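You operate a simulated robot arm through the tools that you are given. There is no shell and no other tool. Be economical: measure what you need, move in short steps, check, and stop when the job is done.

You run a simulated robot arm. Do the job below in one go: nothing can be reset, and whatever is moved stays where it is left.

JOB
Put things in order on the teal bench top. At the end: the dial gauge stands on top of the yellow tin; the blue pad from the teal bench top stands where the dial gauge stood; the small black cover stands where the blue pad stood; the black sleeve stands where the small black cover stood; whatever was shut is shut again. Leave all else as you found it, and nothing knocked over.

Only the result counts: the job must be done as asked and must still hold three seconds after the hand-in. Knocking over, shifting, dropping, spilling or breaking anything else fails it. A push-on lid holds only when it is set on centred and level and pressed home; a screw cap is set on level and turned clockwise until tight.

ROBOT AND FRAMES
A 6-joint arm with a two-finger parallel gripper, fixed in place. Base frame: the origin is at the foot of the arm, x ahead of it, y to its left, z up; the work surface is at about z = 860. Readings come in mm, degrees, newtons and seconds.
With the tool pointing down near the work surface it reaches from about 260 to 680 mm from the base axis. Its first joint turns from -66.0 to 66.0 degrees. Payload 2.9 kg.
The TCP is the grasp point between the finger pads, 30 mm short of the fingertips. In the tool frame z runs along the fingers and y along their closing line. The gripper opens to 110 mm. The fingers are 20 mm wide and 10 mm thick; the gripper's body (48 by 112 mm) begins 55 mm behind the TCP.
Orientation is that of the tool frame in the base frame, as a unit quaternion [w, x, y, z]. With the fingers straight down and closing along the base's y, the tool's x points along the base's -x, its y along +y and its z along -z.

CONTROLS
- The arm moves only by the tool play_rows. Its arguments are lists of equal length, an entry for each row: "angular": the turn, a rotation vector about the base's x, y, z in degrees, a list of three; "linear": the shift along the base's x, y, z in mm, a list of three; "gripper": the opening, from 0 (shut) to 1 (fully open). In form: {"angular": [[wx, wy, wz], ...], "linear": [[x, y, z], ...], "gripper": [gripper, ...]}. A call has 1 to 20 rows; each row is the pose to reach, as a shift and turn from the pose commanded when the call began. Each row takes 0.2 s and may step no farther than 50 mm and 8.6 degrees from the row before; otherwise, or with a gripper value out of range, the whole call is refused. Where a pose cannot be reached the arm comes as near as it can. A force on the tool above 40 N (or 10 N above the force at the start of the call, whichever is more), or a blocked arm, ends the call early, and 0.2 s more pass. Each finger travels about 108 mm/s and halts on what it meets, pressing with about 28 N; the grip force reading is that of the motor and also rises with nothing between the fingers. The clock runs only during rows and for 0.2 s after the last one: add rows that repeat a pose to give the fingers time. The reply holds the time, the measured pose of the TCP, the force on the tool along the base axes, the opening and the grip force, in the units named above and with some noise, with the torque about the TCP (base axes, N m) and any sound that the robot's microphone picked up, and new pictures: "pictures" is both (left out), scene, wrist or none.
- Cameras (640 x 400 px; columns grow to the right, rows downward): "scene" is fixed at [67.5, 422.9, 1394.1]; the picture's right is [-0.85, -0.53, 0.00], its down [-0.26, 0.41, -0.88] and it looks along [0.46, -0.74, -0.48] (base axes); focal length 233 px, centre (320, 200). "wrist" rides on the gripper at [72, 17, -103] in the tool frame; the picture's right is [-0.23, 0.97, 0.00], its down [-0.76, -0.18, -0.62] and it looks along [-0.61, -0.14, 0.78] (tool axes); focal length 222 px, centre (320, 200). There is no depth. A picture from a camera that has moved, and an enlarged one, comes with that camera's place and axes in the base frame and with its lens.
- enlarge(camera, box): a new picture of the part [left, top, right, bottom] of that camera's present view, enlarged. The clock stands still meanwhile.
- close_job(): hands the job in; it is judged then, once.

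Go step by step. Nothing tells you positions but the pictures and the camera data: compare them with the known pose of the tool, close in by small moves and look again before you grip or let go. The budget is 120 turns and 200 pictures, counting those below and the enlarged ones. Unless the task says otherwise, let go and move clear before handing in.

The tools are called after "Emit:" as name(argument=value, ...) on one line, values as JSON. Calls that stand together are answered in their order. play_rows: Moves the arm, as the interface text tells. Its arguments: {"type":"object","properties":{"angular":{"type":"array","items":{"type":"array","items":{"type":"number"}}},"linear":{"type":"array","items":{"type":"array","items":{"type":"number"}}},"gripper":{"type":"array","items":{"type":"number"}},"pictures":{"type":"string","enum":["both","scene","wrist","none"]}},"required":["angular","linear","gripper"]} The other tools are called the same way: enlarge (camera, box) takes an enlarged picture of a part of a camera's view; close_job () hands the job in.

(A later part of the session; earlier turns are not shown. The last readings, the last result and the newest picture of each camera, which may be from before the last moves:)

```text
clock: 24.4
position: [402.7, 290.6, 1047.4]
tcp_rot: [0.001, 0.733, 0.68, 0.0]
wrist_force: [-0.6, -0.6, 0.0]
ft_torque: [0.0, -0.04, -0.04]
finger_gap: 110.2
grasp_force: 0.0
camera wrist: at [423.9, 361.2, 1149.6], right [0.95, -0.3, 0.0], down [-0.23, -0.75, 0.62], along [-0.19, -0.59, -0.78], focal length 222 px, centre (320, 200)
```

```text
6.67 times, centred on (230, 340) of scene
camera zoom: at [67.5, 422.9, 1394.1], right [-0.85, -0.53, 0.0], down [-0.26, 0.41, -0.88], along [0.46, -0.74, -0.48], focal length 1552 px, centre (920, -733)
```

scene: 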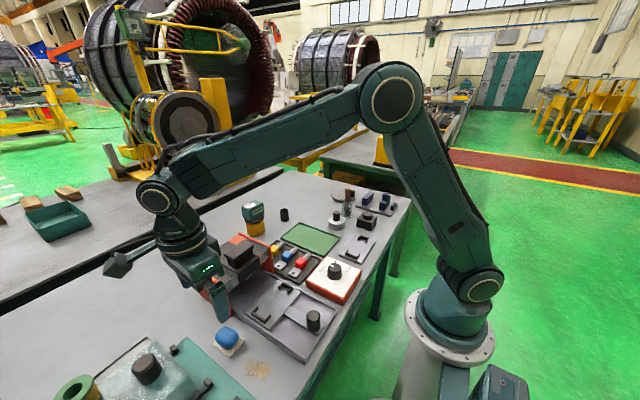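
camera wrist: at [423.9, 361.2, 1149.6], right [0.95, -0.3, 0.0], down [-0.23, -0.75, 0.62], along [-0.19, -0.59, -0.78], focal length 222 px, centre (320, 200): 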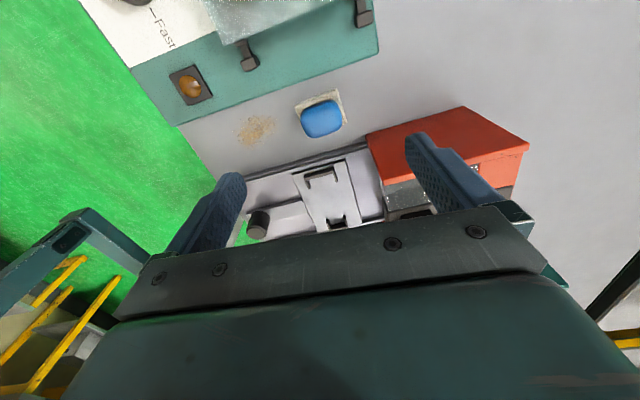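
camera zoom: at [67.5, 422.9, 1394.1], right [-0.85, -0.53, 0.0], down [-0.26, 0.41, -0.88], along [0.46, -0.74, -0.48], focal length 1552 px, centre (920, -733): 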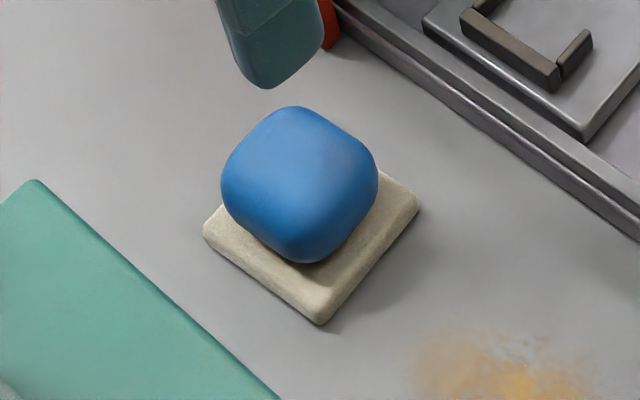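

The pad (blue block on a beige foot) is centred at (400,274), yaw +4.5°. I turn to match and hover above it.

Emit:
play_rows(angular=[[0, 0, 4.4], [0, 0, 8.8], [0, 0, 8.8]], linear=[[-2, -8, -40], [-4.5, -16, -85], [-4.5, -16, -85]], gripper=[1, 1, 1], pictures="wrist")

Emit:
enlarge(camera="scene", box=[190, 290, 270, 370])

```text
clock: 25.2
position: [401.6, 273.0, 962.1]
tcp_rot: [0.0, 0.678, 0.735, 0.0]
wrist_force: [0.9, 1.0, -0.1]
ft_torque: [-0.01, 0.0, -0.02]
finger_gap: 110.0
grasp_force: 0.0
camera wrist: at [410.9, 346.6, 1065.0], right [0.99, -0.15, 0.0], down [-0.12, -0.77, 0.62], along [-0.09, -0.62, -0.78], focal length 222 px, centre (320, 200)
```

wrist: 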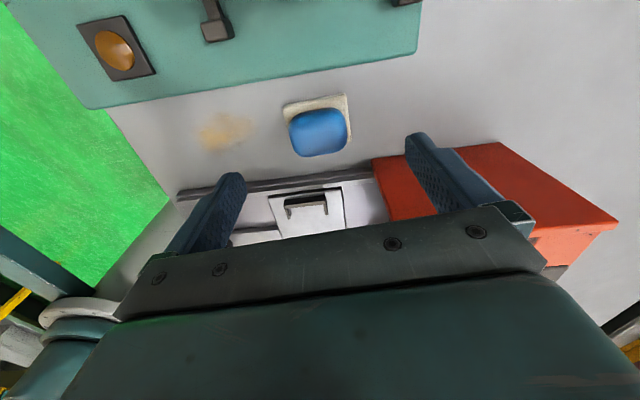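

```text
5.00 times, centred on (230, 330) of scene
camera zoom: at [67.5, 422.9, 1394.1], right [-0.85, -0.53, 0.0], down [-0.26, 0.41, -0.88], along [0.46, -0.74, -0.48], focal length 1164 px, centre (770, -450)
```

zoom: 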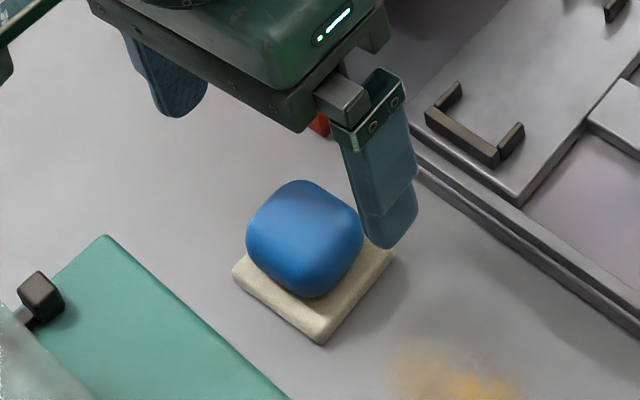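

Alignment looks right. Descending to finger tips just above the beige foot.

Emit:
play_rows(angular=[[0, 0, 0], [0, 0, 0], [0, 0, 0]], linear=[[0, 0, -35], [0, 0, -63], [0, 0, -63]], gripper=[1, 1, 1], pictures="wrist")

Emit:
enlarge(camera="scene", box=[190, 290, 270, 370])

```text
clock: 26.0
position: [402.0, 274.4, 899.7]
tcp_rot: [0.0, 0.679, 0.735, 0.0]
wrist_force: [-0.9, 0.5, 0.0]
ft_torque: [0.0, -0.01, 0.0]
finger_gap: 109.9
grasp_force: 0.0
camera wrist: at [411.2, 347.5, 1003.0], right [0.99, -0.15, 0.0], down [-0.12, -0.77, 0.62], along [-0.09, -0.62, -0.78], focal length 222 px, centre (320, 200)
```

wrist: 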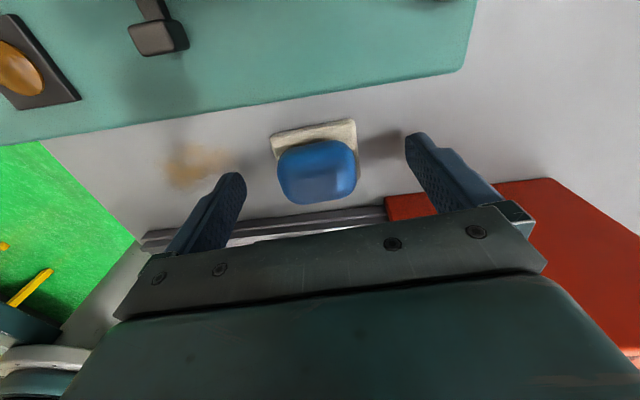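

```text
5.00 times, centred on (230, 330) of scene
camera zoom: at [67.5, 422.9, 1394.1], right [-0.85, -0.53, 0.0], down [-0.26, 0.41, -0.88], along [0.46, -0.74, -0.48], focal length 1164 px, centre (770, -450)
```

zoom: 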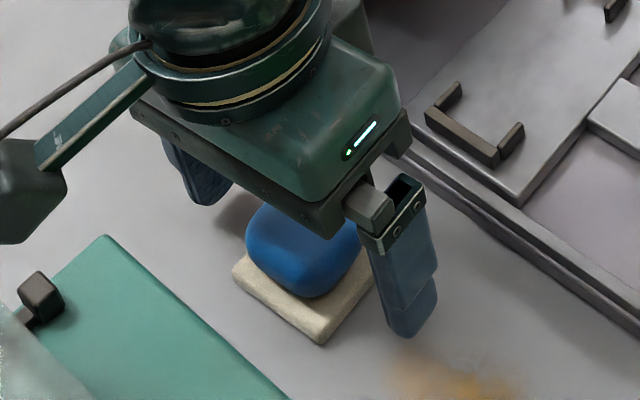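

Fingers straddle the pad. Gripping.

Emit:
play_rows(angular=[[0, 0, 0], [0, 0, 0], [0, 0, 0], [0, 0, 0]], linear=[[0, 0, 0], [0, 0, 0], [0, 0, 0], [0, 0, 0]], gripper=[0.6, 0.2, 0.2, 0.2], pictures="wrist")

Emit:
play_rows(angular=[[0, 0, 0], [0, 0, 0], [0, 0, 0]], linear=[[0, 0, 10], [0, 0, 35], [0, 0, 35]], gripper=[0.2, 0.2, 0.2], pictures="wrist")

Emit:
enlarge(camera="scene", box=[190, 290, 270, 370])

```text
clock: 27.0
position: [401.4, 274.0, 900.5]
tcp_rot: [0.0, 0.679, 0.735, 0.0]
wrist_force: [0.6, -0.9, 0.3]
ft_torque: [-0.05, -0.05, -0.02]
finger_gap: 47.6
grasp_force: 28.1
camera wrist: at [411.2, 347.4, 1003.1], right [0.99, -0.15, 0.0], down [-0.12, -0.77, 0.62], along [-0.09, -0.62, -0.78], focal length 222 px, centre (320, 200)
```

wrist: 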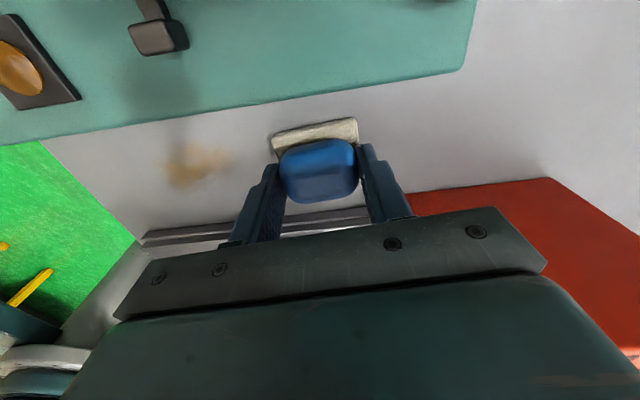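

```text
clock: 27.8
position: [401.7, 274.1, 935.5]
tcp_rot: [0.0, 0.678, 0.735, 0.0]
wrist_force: [-0.5, 0.3, -0.8]
ft_torque: [0.02, 0.0, -0.01]
finger_gap: 47.1
grasp_force: 28.4
camera wrist: at [411.0, 346.8, 1038.2], right [0.99, -0.15, 0.0], down [-0.12, -0.77, 0.62], along [-0.09, -0.62, -0.78], focal length 222 px, centre (320, 200)
```

wrist: 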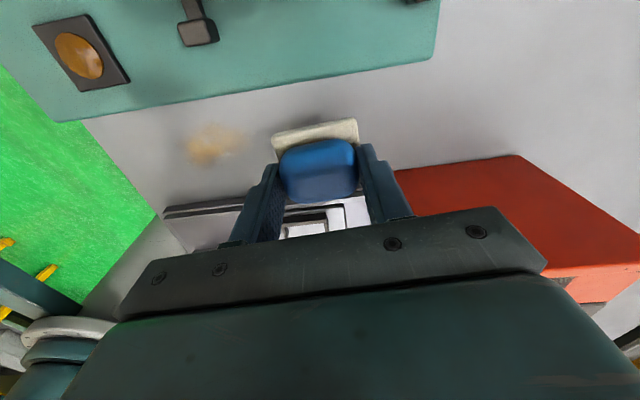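

```text
5.00 times, centred on (230, 330) of scene
camera zoom: at [67.5, 422.9, 1394.1], right [-0.85, -0.53, 0.0], down [-0.26, 0.41, -0.88], along [0.46, -0.74, -0.48], focal length 1164 px, centre (770, -450)
```

zoom: 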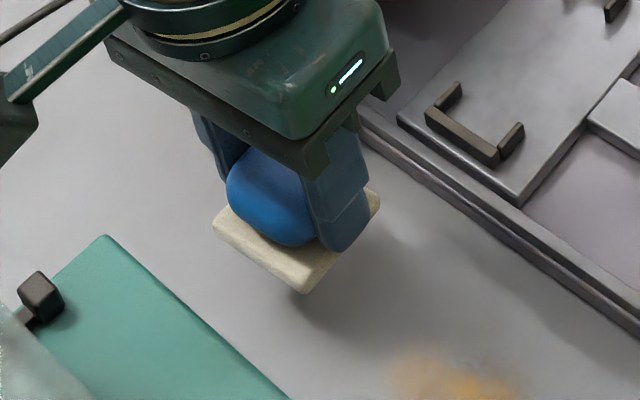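

The pad lifts as one piece with its foot. I raise it and carry it across toward the gauge's old place.

Emit:
play_rows(angular=[[0, 0, 0], [0, 0, 0], [0, 0, 0], [0, 0, 0], [0, 0, 0], [0, 0, 0], [0, 0, 0], [0, 0, 0], [0, 0, 0], [0, 0, 0], [0, 0, 0], [0, 0, 0], [0, 0, 0], [0, 0, 0], [0, 0, 0], [0, 0, 0], [0, 0, 0], [0, 0, 0]], linear=[[0, 0, 40], [0, 0, 80], [0, 0, 104], [9.6, -43.9, 104], [19.3, -87.7, 104], [28.9, -131.6, 104], [38.6, -175.4, 104], [48.2, -219.3, 104], [57.9, -263.1, 104], [67.5, -307, 104], [77.1, -350.9, 104], [86.8, -394.7, 104], [96.4, -438.6, 104], [106.1, -482.4, 104], [115.7, -526.3, 104], [125.4, -570.1, 104], [135, -614, 104], [135, -614, 104]], gripper=[0.2, 0.2, 0.2, 0.2, 0.2, 0.2, 0.2, 0.2, 0.2, 0.2, 0.2, 0.2, 0.2, 0.2, 0.2, 0.2, 0.2, 0.2], pictures="both")

```text
clock: 29.1
position: [421.3, 187.3, 1039.4]
tcp_rot: [-0.006, 0.661, 0.75, 0.006]
wrist_force: [-2.9, 10.6, -2.6]
ft_torque: [0.3, 0.14, 0.39]
finger_gap: 47.1
grasp_force: 27.6
stopped in row 6: the force on the tool passed its limit (the readings are from after the stop); the commanded pose is now the measured one
camera wrist: at [428.0, 259.6, 1141.6], right [0.99, -0.1, 0.0], down [-0.08, -0.79, 0.61], along [-0.06, -0.61, -0.79], focal length 222 px, centre (320, 200)
```

scene: 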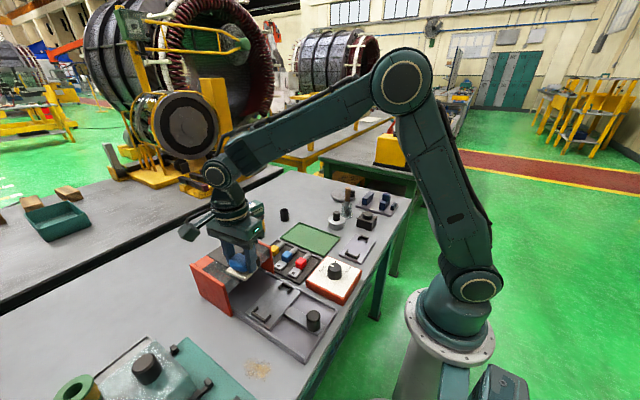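
wrist: 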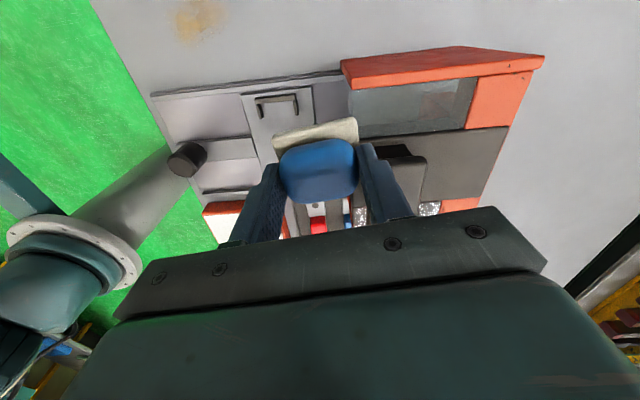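

Something was touched near the red fixture. I look closely before moving.

Emit:
enlarge(camera="scene", box=[180, 190, 310, 320])

Emit:
enlarge(camera="wrist", box=[220, 40, 560, 240])

```text
3.08 times, centred on (245, 255) of scene
camera zoom: at [67.5, 423.2, 1394.0], right [-0.85, -0.53, 0.0], down [-0.26, 0.41, -0.88], along [0.46, -0.74, -0.48], focal length 716 px, centre (551, 31)
```

zoom: 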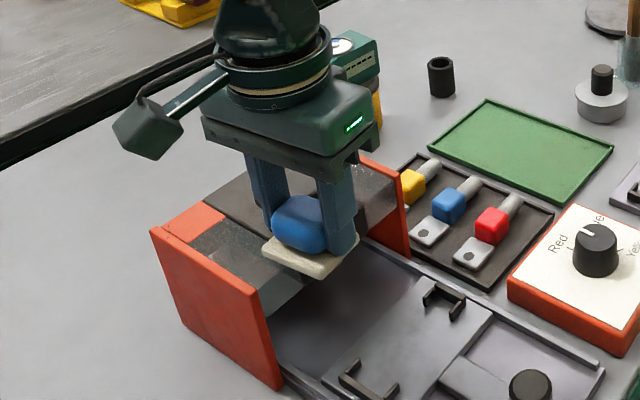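

```text
1.88 times, centred on (390, 140) of wrist
camera zoom: at [428.0, 259.6, 1141.6], right [0.99, -0.1, 0.0], down [-0.08, -0.79, 0.61], along [-0.06, -0.61, -0.79], focal length 418 px, centre (188, 313)
```

zoom: 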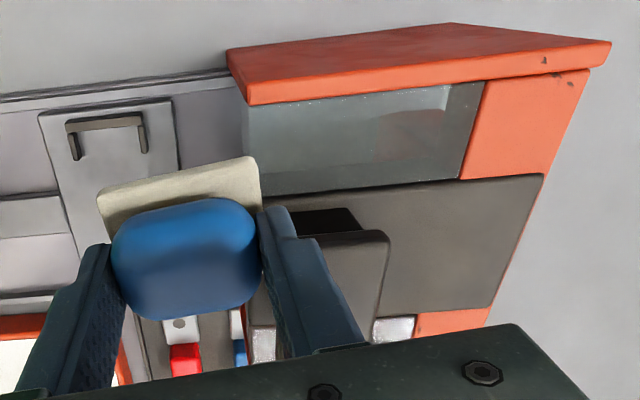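

The pad's foot ran against the fixture's tall handle. I back away in +y, rise well clear, and inspect.

Emit:
play_rows(angular=[[0, 0, 0], [0, 0, 0], [0, 0, 0], [0, 0, 0], [0, 0, 0], [0, 0, 0]], linear=[[0, 10, 0], [0, 35, 0], [0, 60, 20], [0, 70, 60], [0, 70, 90], [0, 70, 90]], gripper=[0.2, 0.2, 0.2, 0.2, 0.2, 0.2], pictures="both")

Emit:
enlarge(camera="scene", box=[185, 225, 345, 365])

Emit:
enlarge(camera="wrist", box=[220, 40, 560, 240])

```text
clock: 30.5
position: [422.2, 253.0, 1128.9]
tcp_rot: [-0.004, 0.664, 0.747, 0.005]
wrist_force: [0.6, 0.6, -0.8]
ft_torque: [0.01, -0.01, 0.0]
finger_gap: 47.3
grasp_force: 28.1
camera wrist: at [428.9, 326.3, 1233.1], right [0.99, -0.11, 0.0], down [-0.09, -0.79, 0.61], along [-0.07, -0.61, -0.79], focal length 222 px, centre (320, 200)
```

scene: 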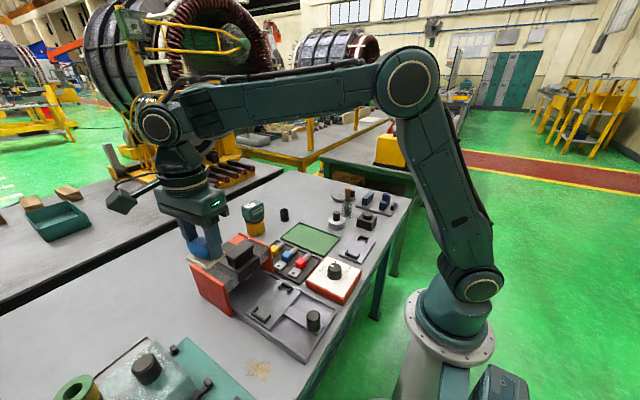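
wrist: 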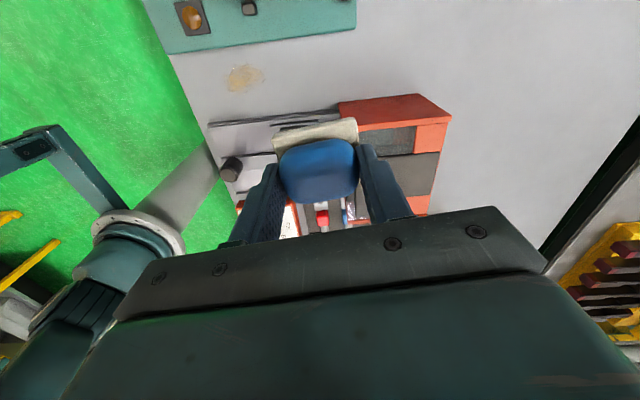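

```text
2.86 times, centred on (265, 295) of scene
camera zoom: at [67.5, 422.9, 1394.1], right [-0.85, -0.53, 0.0], down [-0.26, 0.41, -0.88], along [0.46, -0.74, -0.48], focal length 665 px, centre (477, -71)
```

zoom: 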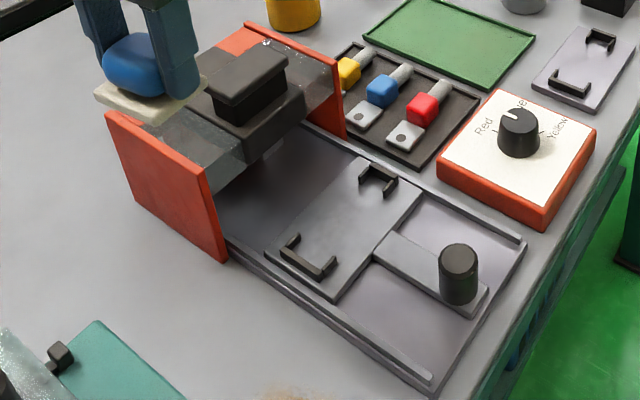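

```text
1.88 times, centred on (390, 140) of wrist
camera zoom: at [428.9, 326.3, 1233.1], right [0.99, -0.11, 0.0], down [-0.09, -0.79, 0.61], along [-0.07, -0.61, -0.79], focal length 418 px, centre (188, 313)
```

zoom: 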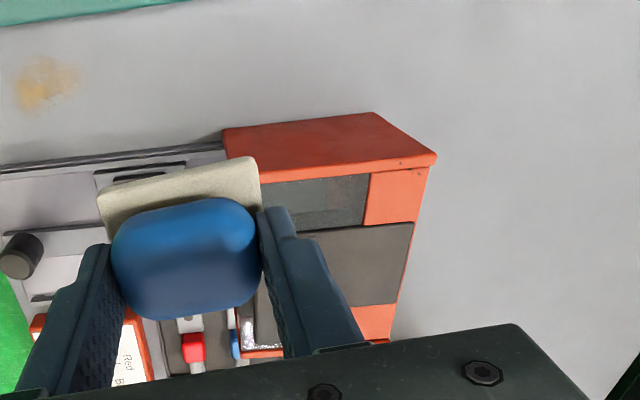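

The fixture is unmoved (pixels match the first picture) and the pad sits unchanged in the grip. I correct the slight tilt and cross at a safer height.

Emit:
play_rows(angular=[[-0.85, 0, -2.5], [-0.85, 0, -2.5], [-0.85, 0, -2.5], [-0.85, 0, -2.5], [-0.85, 0, -2.5], [-0.85, 0, -2.5], [-0.85, 0, -2.5], [-0.85, 0, -2.5], [-0.85, 0, -2.5], [-0.85, 0, -2.5], [-0.85, 0, -2.5], [-0.85, 0, -2.5], [-0.85, 0, -2.5], [-0.85, 0, -2.5], [-0.85, 0, -2.5]], linear=[[0, 0, 0], [6, -45, 0], [12, -90, 0], [18, -135, 0], [24, -180, 0], [30, -225, 0], [36, -270, 0], [42, -315, 0], [48, -360, 0], [54, -405, 0], [60, -450, 0], [66, -495, 0], [72, -540, 0], [78, -585, 0], [78, -585, 0]], gripper=[0.2, 0.2, 0.2, 0.2, 0.2, 0.2, 0.2, 0.2, 0.2, 0.2, 0.2, 0.2, 0.2, 0.2, 0.2], pictures="none")

Emit:
play_rows(angular=[[0, 0, 0], [0, 0, 0], [0, 0, 0], [0, 0, 0]], linear=[[10, -5, -40], [25, -10, -80], [35, -10, -120], [35, -10, -120]], gripper=[0.2, 0.2, 0.2, 0.2], pictures="both")

```text
clock: 33.7
position: [501.2, -331.4, 1130.8]
tcp_rot: [0.0, 0.679, 0.734, -0.001]
wrist_force: [-1.1, -1.1, -0.6]
ft_torque: [-0.03, 0.02, -0.03]
finger_gap: 47.6
grasp_force: 28.2
```

```text
clock: 34.7
position: [535.6, -339.6, 1009.5]
tcp_rot: [-0.001, 0.679, 0.734, 0.001]
wrist_force: [0.2, -0.2, 0.9]
ft_torque: [-0.01, 0.0, 0.01]
finger_gap: 47.7
grasp_force: 27.0
camera wrist: at [544.7, -266.4, 1111.9], right [0.99, -0.15, 0.0], down [-0.12, -0.77, 0.62], along [-0.09, -0.62, -0.78], focal length 222 px, centre (320, 200)
```

scene: 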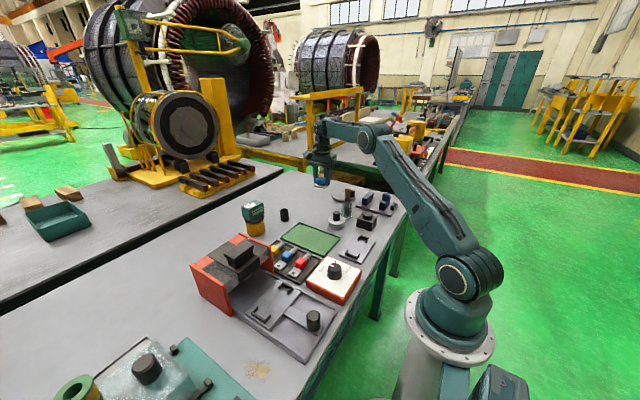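
wrist: 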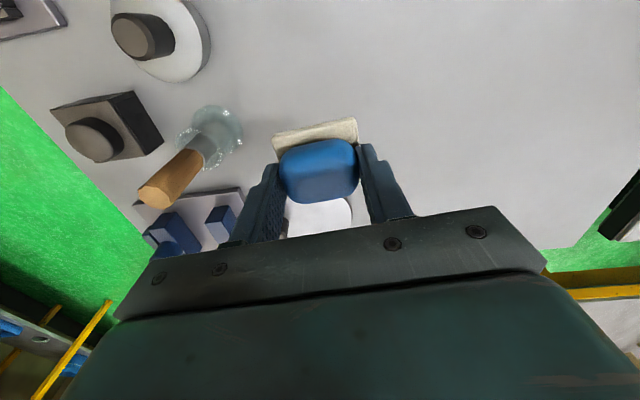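

Pose is good (~(536,-341,1010)). I descend toward the gauge's old place, stopping ~12 mm above the surface.

Emit:
play_rows(angular=[[0, 0, 0], [0, 0, 0], [0, 0, 0], [0, 0, 0]], linear=[[10, -6, -45], [20, -12, -85], [37.3, -22.5, -95], [37.3, -22.5, -95]], gripper=[0.2, 0.2, 0.2, 0.2], pictures="wrist")

Emit:
enlarge(camera="scene", box=[235, 170, 355, 245])

```text
clock: 35.7
position: [570.9, -363.4, 911.7]
tcp_rot: [0.0, 0.679, 0.734, 0.0]
wrist_force: [0.6, 0.1, -0.2]
ft_torque: [0.0, -0.02, 0.03]
finger_gap: 47.5
grasp_force: 27.7
camera wrist: at [581.1, -289.7, 1014.5], right [0.99, -0.15, 0.0], down [-0.12, -0.77, 0.62], along [-0.1, -0.62, -0.78], focal length 222 px, centre (320, 200)
```

wrist: 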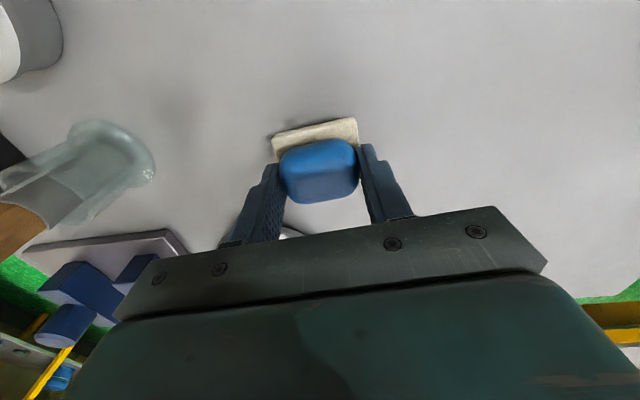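

```text
5.33 times, centred on (295, 208) of scene
camera zoom: at [67.5, 422.9, 1394.1], right [-0.85, -0.53, 0.0], down [-0.26, 0.41, -0.88], along [0.46, -0.74, -0.48], focal length 1241 px, centre (453, 160)
```

zoom: 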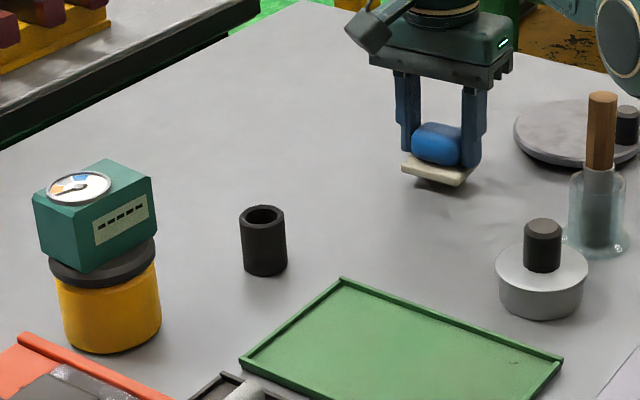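

The pad lines up with the gauge's old place in the scene view. Lowering to contact.

Emit:
play_rows(angular=[[0, 0, 0], [0, 0, 0], [0, 0, 0], [0, 0, 0]], linear=[[0, 0, -6], [0, 0, -10], [0, 0, -13], [0, 0, -13]], gripper=[0.2, 0.2, 0.2, 0.2], pictures="none")

Emit:
enlarge(camera="scene", box=[295, 175, 355, 215])

```text
clock: 36.7
position: [571.6, -363.1, 899.5]
tcp_rot: [0.0, 0.679, 0.734, 0.0]
wrist_force: [-1.6, -0.1, 4.6]
ft_torque: [0.08, 0.13, 0.03]
finger_gap: 47.5
grasp_force: 27.9
```

```text
10.00 times, centred on (325, 195) of scene
camera zoom: at [67.4, 422.9, 1394.1], right [-0.85, -0.53, 0.0], down [-0.26, 0.41, -0.88], along [0.46, -0.74, -0.48], focal length 2328 px, centre (270, 250)
```

zoom: 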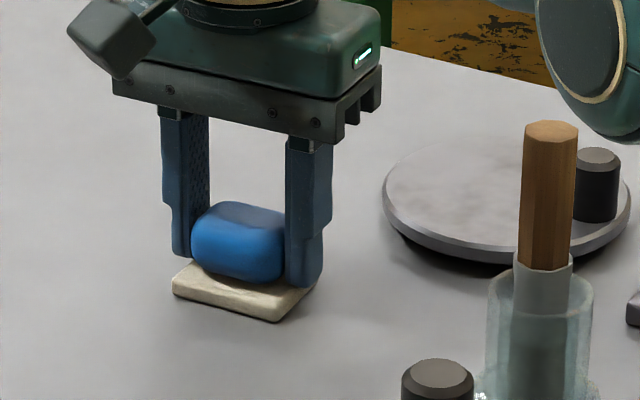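

Light contact (4.6 N). Releasing and rising clear.

Emit:
play_rows(angular=[[0, 0, 0], [0, 0, 0], [0, 0, 0], [0, 0, 0], [0, 0, 0], [0, 0, 0], [0, 0, 0], [0, 0, 0]], linear=[[0, 0, 0.5], [0, 0, 0.5], [0, 0, 0.5], [0, 0, 10], [0, 0, 42], [-25, 15, 80], [-50, 35, 110], [-50, 35, 110]], gripper=[0.6, 0.9, 0.9, 0.9, 0.9, 0.9, 0.9, 0.9], pictures="none")

Emit:
enlarge(camera="scene", box=[235, 170, 355, 245])

```text
clock: 38.5
position: [521.0, -327.3, 1008.1]
tcp_rot: [0.001, 0.68, 0.733, 0.0]
wrist_force: [0.5, 0.5, -0.7]
ft_torque: [-0.02, 0.01, -0.01]
finger_gap: 99.0
grasp_force: 0.1
```

```text
5.33 times, centred on (295, 208) of scene
camera zoom: at [67.5, 422.9, 1394.1], right [-0.85, -0.53, 0.0], down [-0.26, 0.41, -0.88], along [0.46, -0.74, -0.48], focal length 1241 px, centre (453, 160)
```

zoom: 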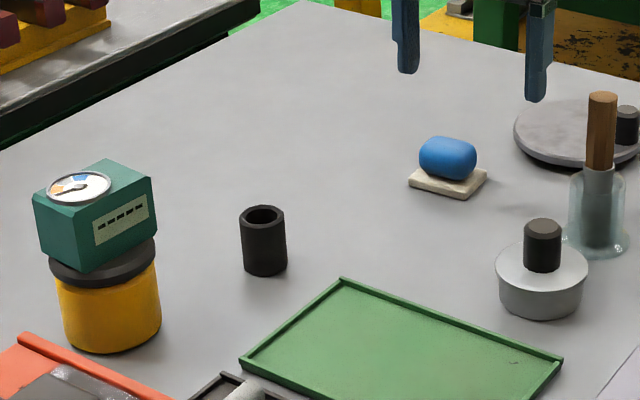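

The pad appears to have shifted ~10 mm from the target on release. I measure it with the wrist camera.

Emit:
enlarge(camera="wrist", box=[240, 60, 480, 210])

Emit:
enlarge(camera="scene", box=[293, 175, 357, 215])

```text
2.67 times, centred on (360, 135) of wrist
camera zoom: at [530.5, -254.1, 1109.7], right [0.99, -0.15, 0.0], down [-0.12, -0.77, 0.62], along [-0.09, -0.62, -0.78], focal length 592 px, centre (213, 373)
```

zoom: 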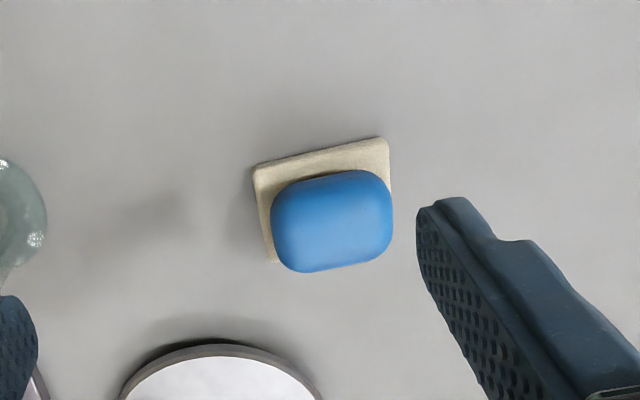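

```text
10.00 times, centred on (325, 195) of scene
camera zoom: at [67.5, 422.9, 1394.1], right [-0.85, -0.53, 0.0], down [-0.26, 0.41, -0.88], along [0.46, -0.74, -0.48], focal length 2328 px, centre (270, 250)
```

zoom: 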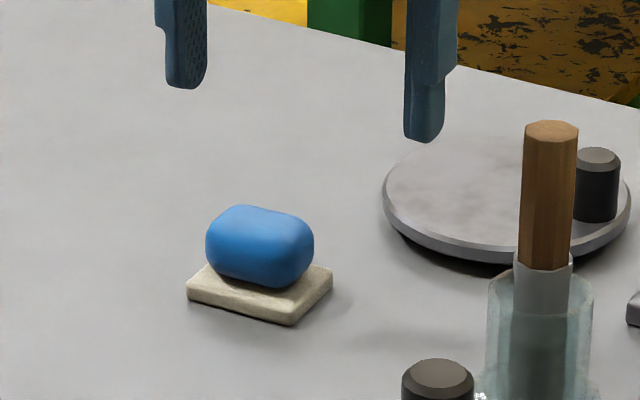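

Pad centre is about (566,-366); target (575,-365). I regrip it lightly offset toward the base and shift it ~9 mm.

Emit:
play_rows(angular=[[0, 0, 0], [0, 0, 0], [0, 0, 0], [0, 0, 0], [0, 0, 0]], linear=[[15, -12, -40], [35, -28, -72], [43, -33.5, -90], [43, -33.5, -109], [43, -33.5, -109]], gripper=[1, 1, 1, 1, 1], pictures="wrist")

Emit:
enlarge(camera="scene", box=[293, 175, 357, 215])

```text
clock: 39.7
position: [566.7, -361.4, 900.9]
tcp_rot: [0.0, 0.679, 0.734, 0.0]
wrist_force: [0.1, 0.0, 0.1]
ft_torque: [0.03, 0.0, 0.02]
finger_gap: 110.1
grasp_force: 0.0
camera wrist: at [577.0, -287.2, 1002.9], right [0.99, -0.15, 0.0], down [-0.12, -0.77, 0.62], along [-0.1, -0.62, -0.78], focal length 222 px, centre (320, 200)
```

wrist: 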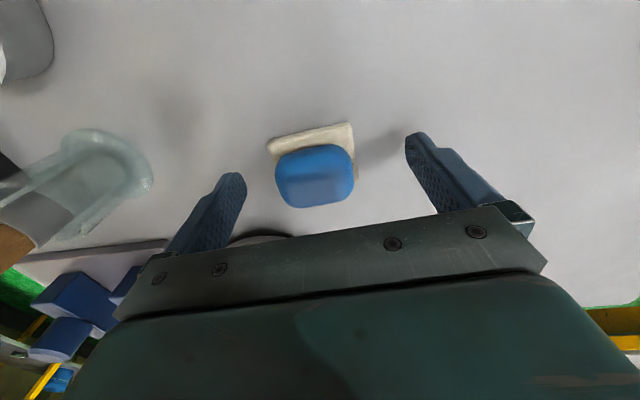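

```text
10.00 times, centred on (325, 195) of scene
camera zoom: at [67.5, 422.9, 1394.1], right [-0.85, -0.53, 0.0], down [-0.26, 0.41, -0.88], along [0.46, -0.74, -0.48], focal length 2328 px, centre (270, 250)
```

zoom: 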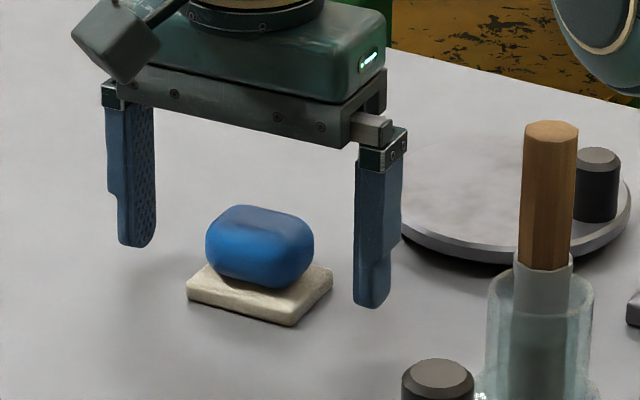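

Gripping, lifting 4 mm and shifting.

Emit:
play_rows(angular=[[0, 0, 0], [0, 0, 0], [0, 0, 0], [0, 0, 0], [0, 0, 0], [0, 0, 0], [0, 0, 0]], linear=[[0, 0, 0], [0, 0, 0], [0, 0, 0], [0, 0, 0], [0, 0, 4], [8.5, 2, 4], [8.5, 2, 4]], gripper=[0.6, 0.2, 0.2, 0.2, 0.2, 0.2, 0.2], pictures="none")

Emit:
enlarge(camera="scene", box=[293, 175, 357, 215])

```text
clock: 41.3
position: [575.6, -359.1, 903.6]
tcp_rot: [0.001, 0.679, 0.734, 0.0]
wrist_force: [-0.3, -0.2, -1.1]
ft_torque: [0.02, 0.02, 0.0]
finger_gap: 47.2
grasp_force: 27.7
```

```text
10.00 times, centred on (325, 195) of scene
camera zoom: at [67.5, 422.9, 1394.1], right [-0.85, -0.53, 0.0], down [-0.26, 0.41, -0.88], along [0.46, -0.74, -0.48], focal length 2328 px, centre (270, 250)
```

zoom: 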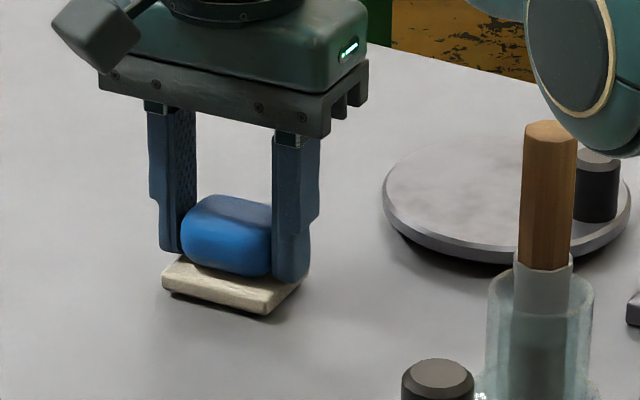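

Now in place. Lower 4 mm, release gently, and check before rising.

Emit:
play_rows(angular=[[0, 0, 0], [0, 0, 0], [0, 0, 0], [0, 0, 0], [0, 0, 0]], linear=[[0, 0, -4], [0, 0, -4.3], [0, 0, -4.3], [0, 0, -4.3], [0, 0, -4.3]], gripper=[0.2, 0.2, 0.45, 0.6, 0.85], pictures="none")

Emit:
enlarge(camera="scene", box=[293, 175, 357, 215])

```text
clock: 42.5
position: [575.4, -358.7, 899.6]
tcp_rot: [0.0, 0.68, 0.733, -0.001]
wrist_force: [0.4, -0.7, 0.6]
ft_torque: [0.01, 0.02, 0.02]
finger_gap: 93.2
grasp_force: 0.1
```

```text
10.00 times, centred on (325, 195) of scene
camera zoom: at [67.5, 422.9, 1394.1], right [-0.85, -0.53, 0.0], down [-0.26, 0.41, -0.88], along [0.46, -0.74, -0.48], focal length 2328 px, centre (270, 250)
```

zoom: 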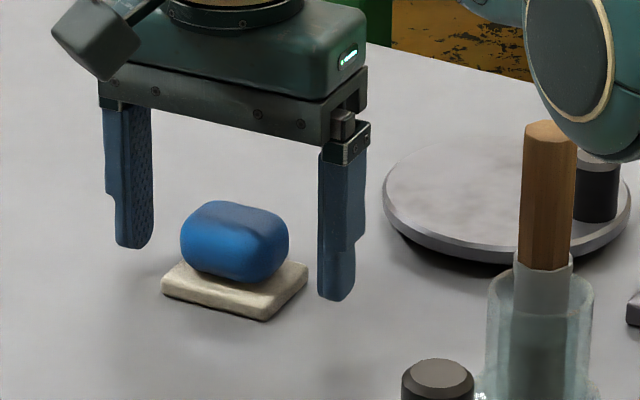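

Pad stays put. I withdraw along +y (free direction) while rising, to avoid the reach limit.

Emit:
play_rows(angular=[[0, 0, 0], [0, 0, 0], [0, 0, 0], [0, 0, 0], [0, 0, 0], [0, 0, 0]], linear=[[0, 15, 8], [0, 40, 25], [0, 70, 60], [-20, 90, 95], [-40, 95, 130], [-40, 95, 130]], gripper=[1, 1, 1, 1, 1, 1], pictures="none")

Emit:
enlarge(camera="scene", box=[235, 170, 355, 245])

```text
clock: 43.9
position: [534.7, -261.9, 1034.8]
tcp_rot: [-0.001, 0.68, 0.733, 0.0]
wrist_force: [0.6, 0.2, 0.3]
ft_torque: [-0.01, 0.03, 0.04]
finger_gap: 110.2
grasp_force: 0.0
```

```text
5.33 times, centred on (295, 208) of scene
camera zoom: at [67.5, 422.9, 1394.1], right [-0.85, -0.53, 0.0], down [-0.26, 0.41, -0.88], along [0.46, -0.74, -0.48], focal length 1241 px, centre (453, 160)
```

zoom: 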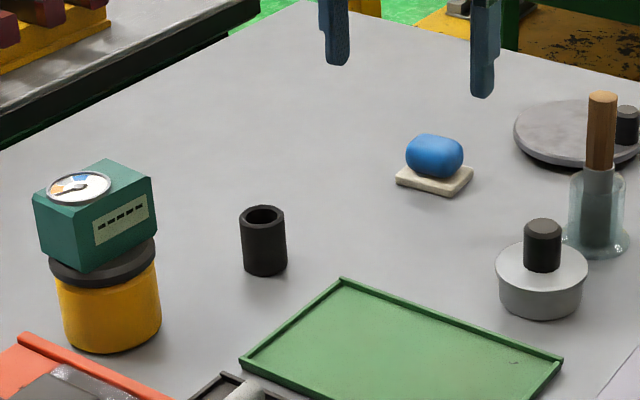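

Pad is right on the mark. Now to the black cover at about (315,-320), going around the tall brush and turning to yaw -92.5°.

Emit:
play_rows(angular=[[0, 0, 0], [0, 0, 0], [0, 0, -1], [0, 0, -3], [0, 0, -5], [0, 0, -7], [0, 0, -7], [0, 0, -7], [0, 0, -7]], linear=[[-40, 20, 10], [-80, 40, 20], [-120, 55, 20], [-165, 55, 20], [-205, 45, 20], [-219.5, 10, 10], [-219.5, -25, -15], [-219.5, -45, -35], [-219.5, -45, -35]], gripper=[0.8, 0.8, 0.8, 0.8, 0.8, 0.8, 0.8, 0.8, 0.8], pictures="both")

Emit:
enlarge(camera="wrist", box=[240, 70, 400, 220])

Emit:
enlarge(camera="scene", box=[325, 175, 405, 245])

```text
clock: 45.9
position: [314.2, -312.2, 996.7]
tcp_rot: [0.0, 0.723, 0.691, 0.0]
wrist_force: [0.3, -0.2, 0.3]
ft_torque: [-0.01, -0.03, 0.0]
finger_gap: 87.7
grasp_force: 0.1
camera wrist: at [332.2, -239.3, 1098.7], right [0.96, -0.27, 0.0], down [-0.21, -0.75, 0.62], along [-0.17, -0.6, -0.78], focal length 222 px, centre (320, 200)
```

scene: 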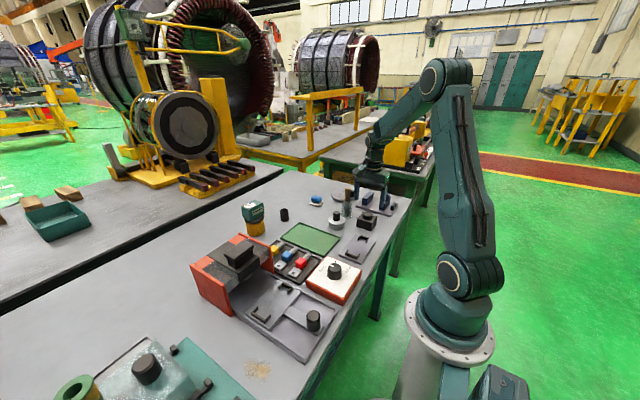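
wrist: 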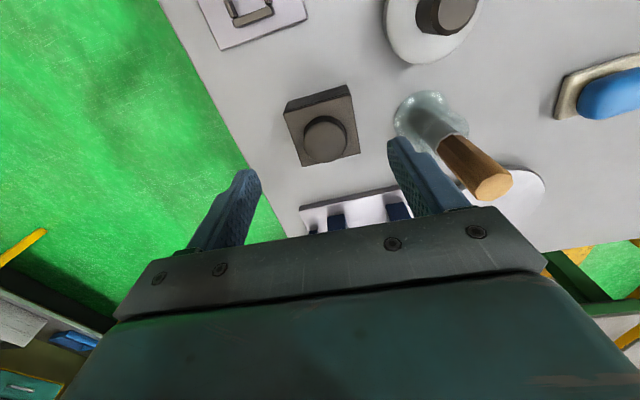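

```text
2.67 times, centred on (320, 145) of wrist
camera zoom: at [332.2, -239.3, 1098.7], right [0.96, -0.27, 0.0], down [-0.21, -0.75, 0.62], along [-0.17, -0.6, -0.78], focal length 592 px, centre (320, 347)
```

zoom: 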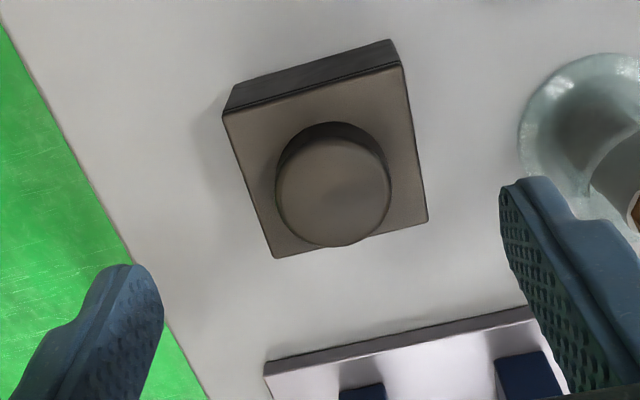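

```text
5.71 times, centred on (365, 210) of scene
camera zoom: at [67.5, 422.9, 1394.1], right [-0.85, -0.53, 0.0], down [-0.26, 0.41, -0.88], along [0.46, -0.74, -0.48], focal length 1330 px, centre (63, 143)
```

zoom: 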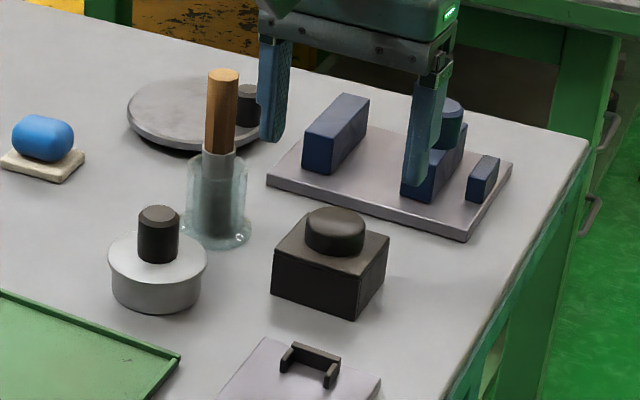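

Cover centre (315,-318.5), 60×57 mm. I align and descend around its body.

Emit:
play_rows(angular=[[0, 0, 1.5], [0, 0, 1.5], [0, 0, 1.5], [0, 0, 1.5]], linear=[[0, -8, -40], [0, -8, -75], [0, -8, -102], [0, -8, -102]], gripper=[0.8, 0.8, 0.8, 0.8], pictures="wrist")

Emit:
enlarge(camera="scene", box=[325, 175, 405, 245])

```text
clock: 46.9
position: [314.8, -317.1, 892.7]
tcp_rot: [0.0, 0.714, 0.7, 0.0]
wrist_force: [-0.1, 0.3, 0.4]
ft_torque: [0.01, 0.01, 0.0]
finger_gap: 87.7
grasp_force: 0.0
camera wrist: at [331.6, -245.0, 995.1], right [0.97, -0.25, 0.0], down [-0.19, -0.76, 0.62], along [-0.15, -0.6, -0.78], focal length 222 px, centre (320, 200)
```

wrist: 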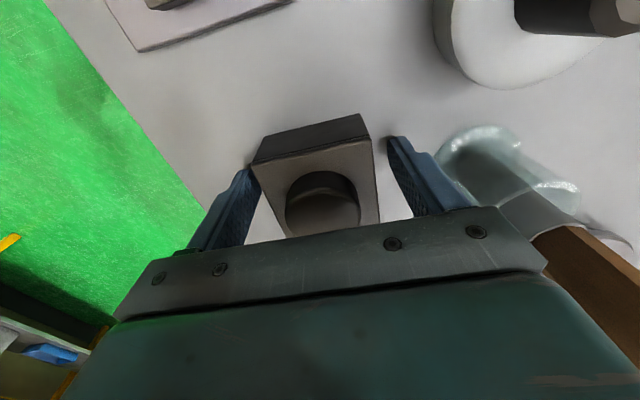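

```text
5.71 times, centred on (365, 210) of scene
camera zoom: at [67.5, 422.9, 1394.1], right [-0.85, -0.53, 0.0], down [-0.26, 0.41, -0.88], along [0.46, -0.74, -0.48], focal length 1330 px, centre (63, 143)
```

zoom: 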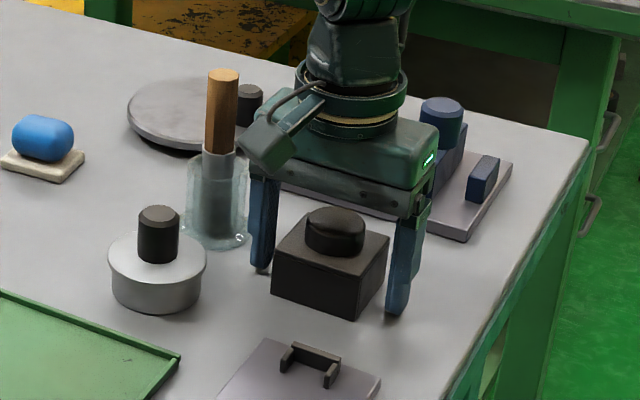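

Gripping the cover and lifting straight up a little to see whether something is underneath.

Emit:
play_rows(angular=[[0, 0, 0], [0, 0, 0], [0, 0, 0], [0, 0, 0]], linear=[[0, 0, 0], [0, 0, 0], [0, 0, 0], [0, 0, 0]], gripper=[0.6, 0.3, 0.3, 0.3], pictures="wrist")

Emit:
play_rows(angular=[[0, 0, 0], [0, 0, 0], [0, 0, 0], [0, 0, 0]], linear=[[0, 0, 10], [0, 0, 40], [0, 0, 80], [0, 0, 80]], gripper=[0.3, 0.3, 0.3, 0.3], pictures="wrist")

Emit:
enlarge(camera="scene", box=[325, 165, 405, 245])

```text
clock: 47.9
position: [314.9, -317.7, 892.1]
tcp_rot: [0.0, 0.714, 0.7, 0.0]
wrist_force: [0.3, -0.7, 0.2]
ft_torque: [-0.01, 0.0, -0.03]
finger_gap: 61.7
grasp_force: 27.9
camera wrist: at [331.6, -245.0, 995.4], right [0.97, -0.25, 0.0], down [-0.19, -0.76, 0.62], along [-0.15, -0.6, -0.78], focal length 222 px, centre (320, 200)
```

wrist: 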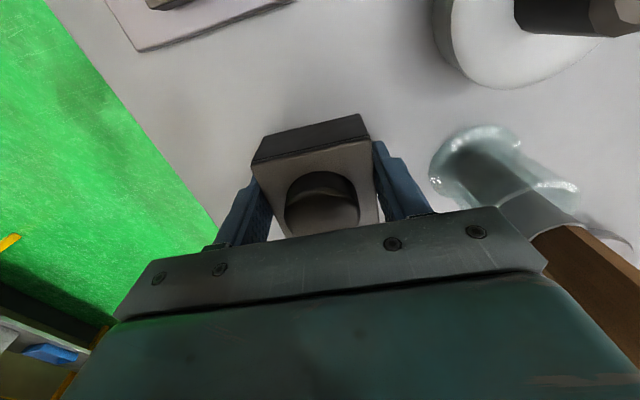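

```text
clock: 48.9
position: [315.5, -314.3, 970.2]
tcp_rot: [0.0, 0.714, 0.7, 0.0]
wrist_force: [0.0, 0.5, -0.5]
ft_torque: [-0.01, 0.02, 0.02]
finger_gap: 61.3
grasp_force: 27.7
camera wrist: at [332.5, -242.6, 1072.2], right [0.97, -0.25, 0.0], down [-0.19, -0.76, 0.62], along [-0.15, -0.6, -0.78], focal length 222 px, centre (320, 200)
```

wrist: 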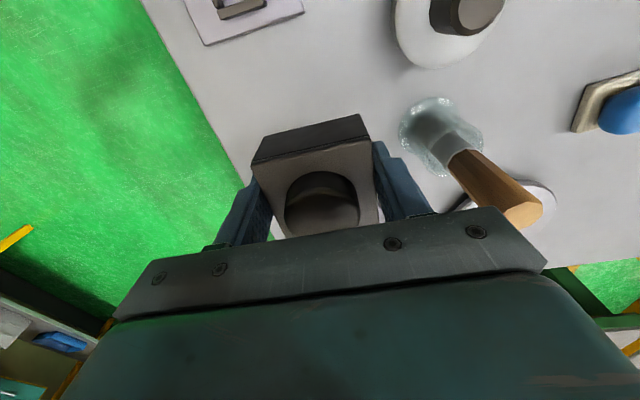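

```text
5.00 times, centred on (365, 205) of scene
camera zoom: at [67.5, 422.9, 1394.1], right [-0.85, -0.53, 0.0], down [-0.26, 0.41, -0.88], along [0.46, -0.74, -0.48], focal length 1164 px, centre (95, 175)
```

zoom: 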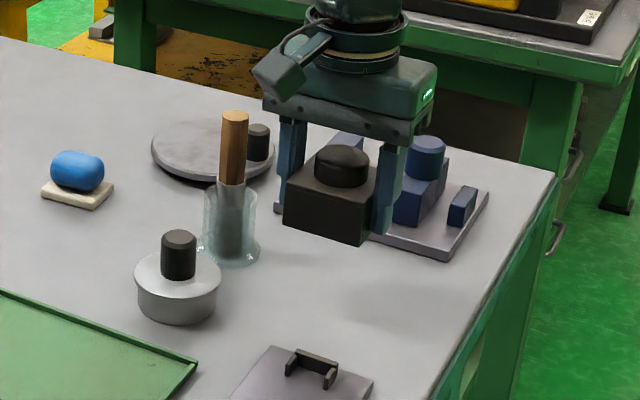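

Nothing was underneath. I raise high and carry the cover to the pad's old place.

Emit:
play_rows(angular=[[0, 0, 0], [0, 0, 0], [0, 0, 0], [0, 0, 0], [0, 0, 0], [0, 0, 0], [0, 0, 0], [0, 0, 0], [0, 0, 0], [0, 0, 0], [0, 0, 0], [0, 0, 0], [0, 0, 0], [0, 0, 0], [0, 0, 0], [0, 0, 0], [0, 0, 0]], linear=[[0, 0, 49], [0, 0, 98], [0, 0, 147], [6.5, 45.5, 147], [13, 91, 147], [19.5, 136.5, 147], [26, 182, 147], [32.5, 227.5, 147], [39, 273, 147], [45.5, 318.5, 147], [52, 364, 147], [58.5, 409.5, 147], [65, 455, 147], [71.5, 500.5, 147], [78, 546, 147], [85, 591, 147], [85, 591, 147]], gripper=[0.3, 0.3, 0.3, 0.3, 0.3, 0.3, 0.3, 0.3, 0.3, 0.3, 0.3, 0.3, 0.3, 0.3, 0.3, 0.3, 0.3], pictures="scene")

Emit:
play_rows(angular=[[0, 0, 0], [0, 0, 0], [0, 0, 0], [0, 0, 0], [0, 0, 0]], linear=[[0, 0, -49], [0, 0, -98], [0, 0, -147], [0, 0, -190], [0, 0, -190]], gripper=[0.3, 0.3, 0.3, 0.3, 0.3], pictures="wrist")

Emit:
enlarge(camera="scene", box=[190, 310, 270, 370])

```text
clock: 52.5
position: [398.3, 277.4, 1122.7]
tcp_rot: [0.0, 0.715, 0.699, 0.0]
wrist_force: [0.3, -0.3, 0.0]
ft_torque: [0.01, 0.01, -0.02]
finger_gap: 61.4
grasp_force: 28.2
```

scene: 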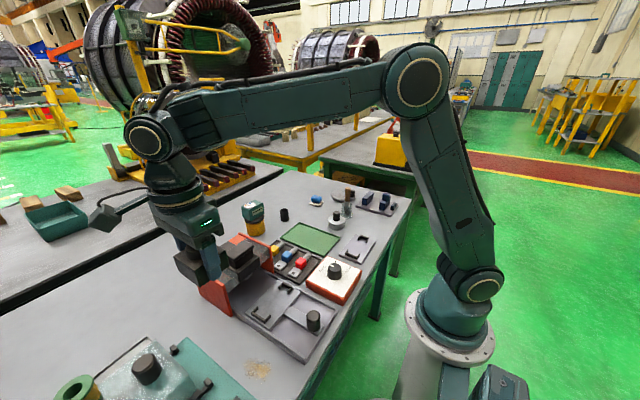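

```text
clock: 53.7
position: [398.0, 272.4, 930.7]
tcp_rot: [0.0, 0.714, 0.7, 0.0]
wrist_force: [0.2, -0.4, 0.2]
ft_torque: [0.01, 0.02, 0.02]
finger_gap: 61.4
grasp_force: 28.2
camera wrist: at [415.7, 345.2, 1033.7], right [0.97, -0.25, 0.0], down [-0.19, -0.76, 0.62], along [-0.15, -0.6, -0.78], focal length 222 px, centre (320, 200)
```

wrist: 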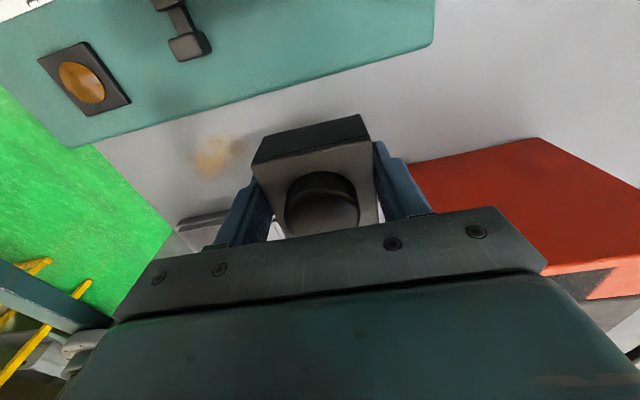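

```text
6.67 times, centred on (230, 340) of scene
camera zoom: at [67.5, 422.9, 1394.1], right [-0.85, -0.53, 0.0], down [-0.26, 0.41, -0.88], along [0.46, -0.74, -0.48], focal length 1552 px, centre (920, -733)
```

zoom: 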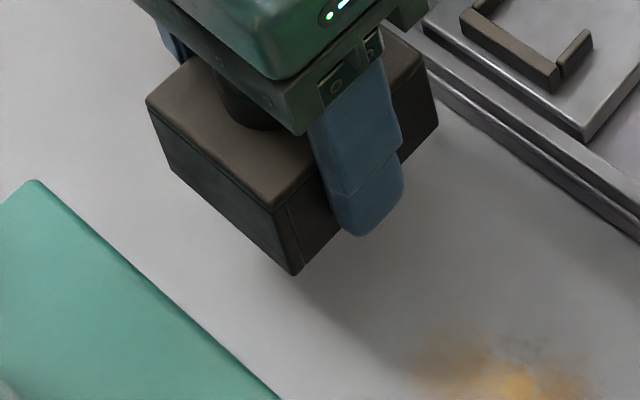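

Over the place (~(399,274)). Lowering to contact.

Emit:
play_rows(angular=[[0, 0, 0], [0, 0, 0], [0, 0, 0], [0, 0, 0], [0, 0, 0]], linear=[[0.5, 0, -20], [0.5, 0, -32], [0.5, 0, -36], [0.5, 0, -39], [0.5, 0, -39]], gripper=[0.3, 0.3, 0.3, 0.3, 0.3], pictures="none")

Emit:
enlarge(camera="scene", box=[190, 310, 270, 370])

```text
clock: 54.9
position: [400.9, 273.6, 892.4]
tcp_rot: [0.001, 0.715, 0.699, 0.001]
wrist_force: [-3.7, -3.8, 16.4]
ft_torque: [-0.12, 0.25, 0.03]
finger_gap: 61.2
grasp_force: 27.9
```

```text
6.67 times, centred on (230, 340) of scene
camera zoom: at [67.2, 422.6, 1394.2], right [-0.85, -0.53, 0.0], down [-0.25, 0.41, -0.88], along [0.46, -0.74, -0.48], focal length 1552 px, centre (920, -733)
```

zoom: 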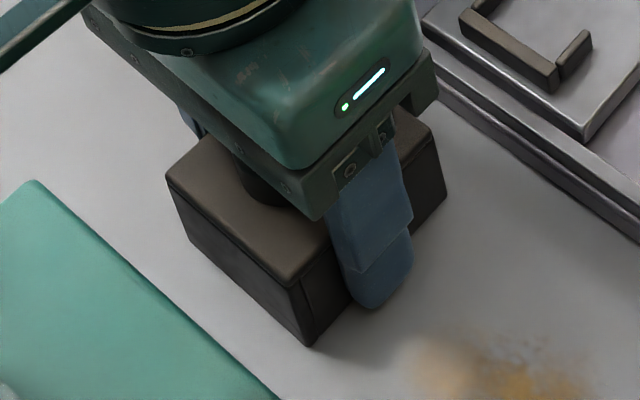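

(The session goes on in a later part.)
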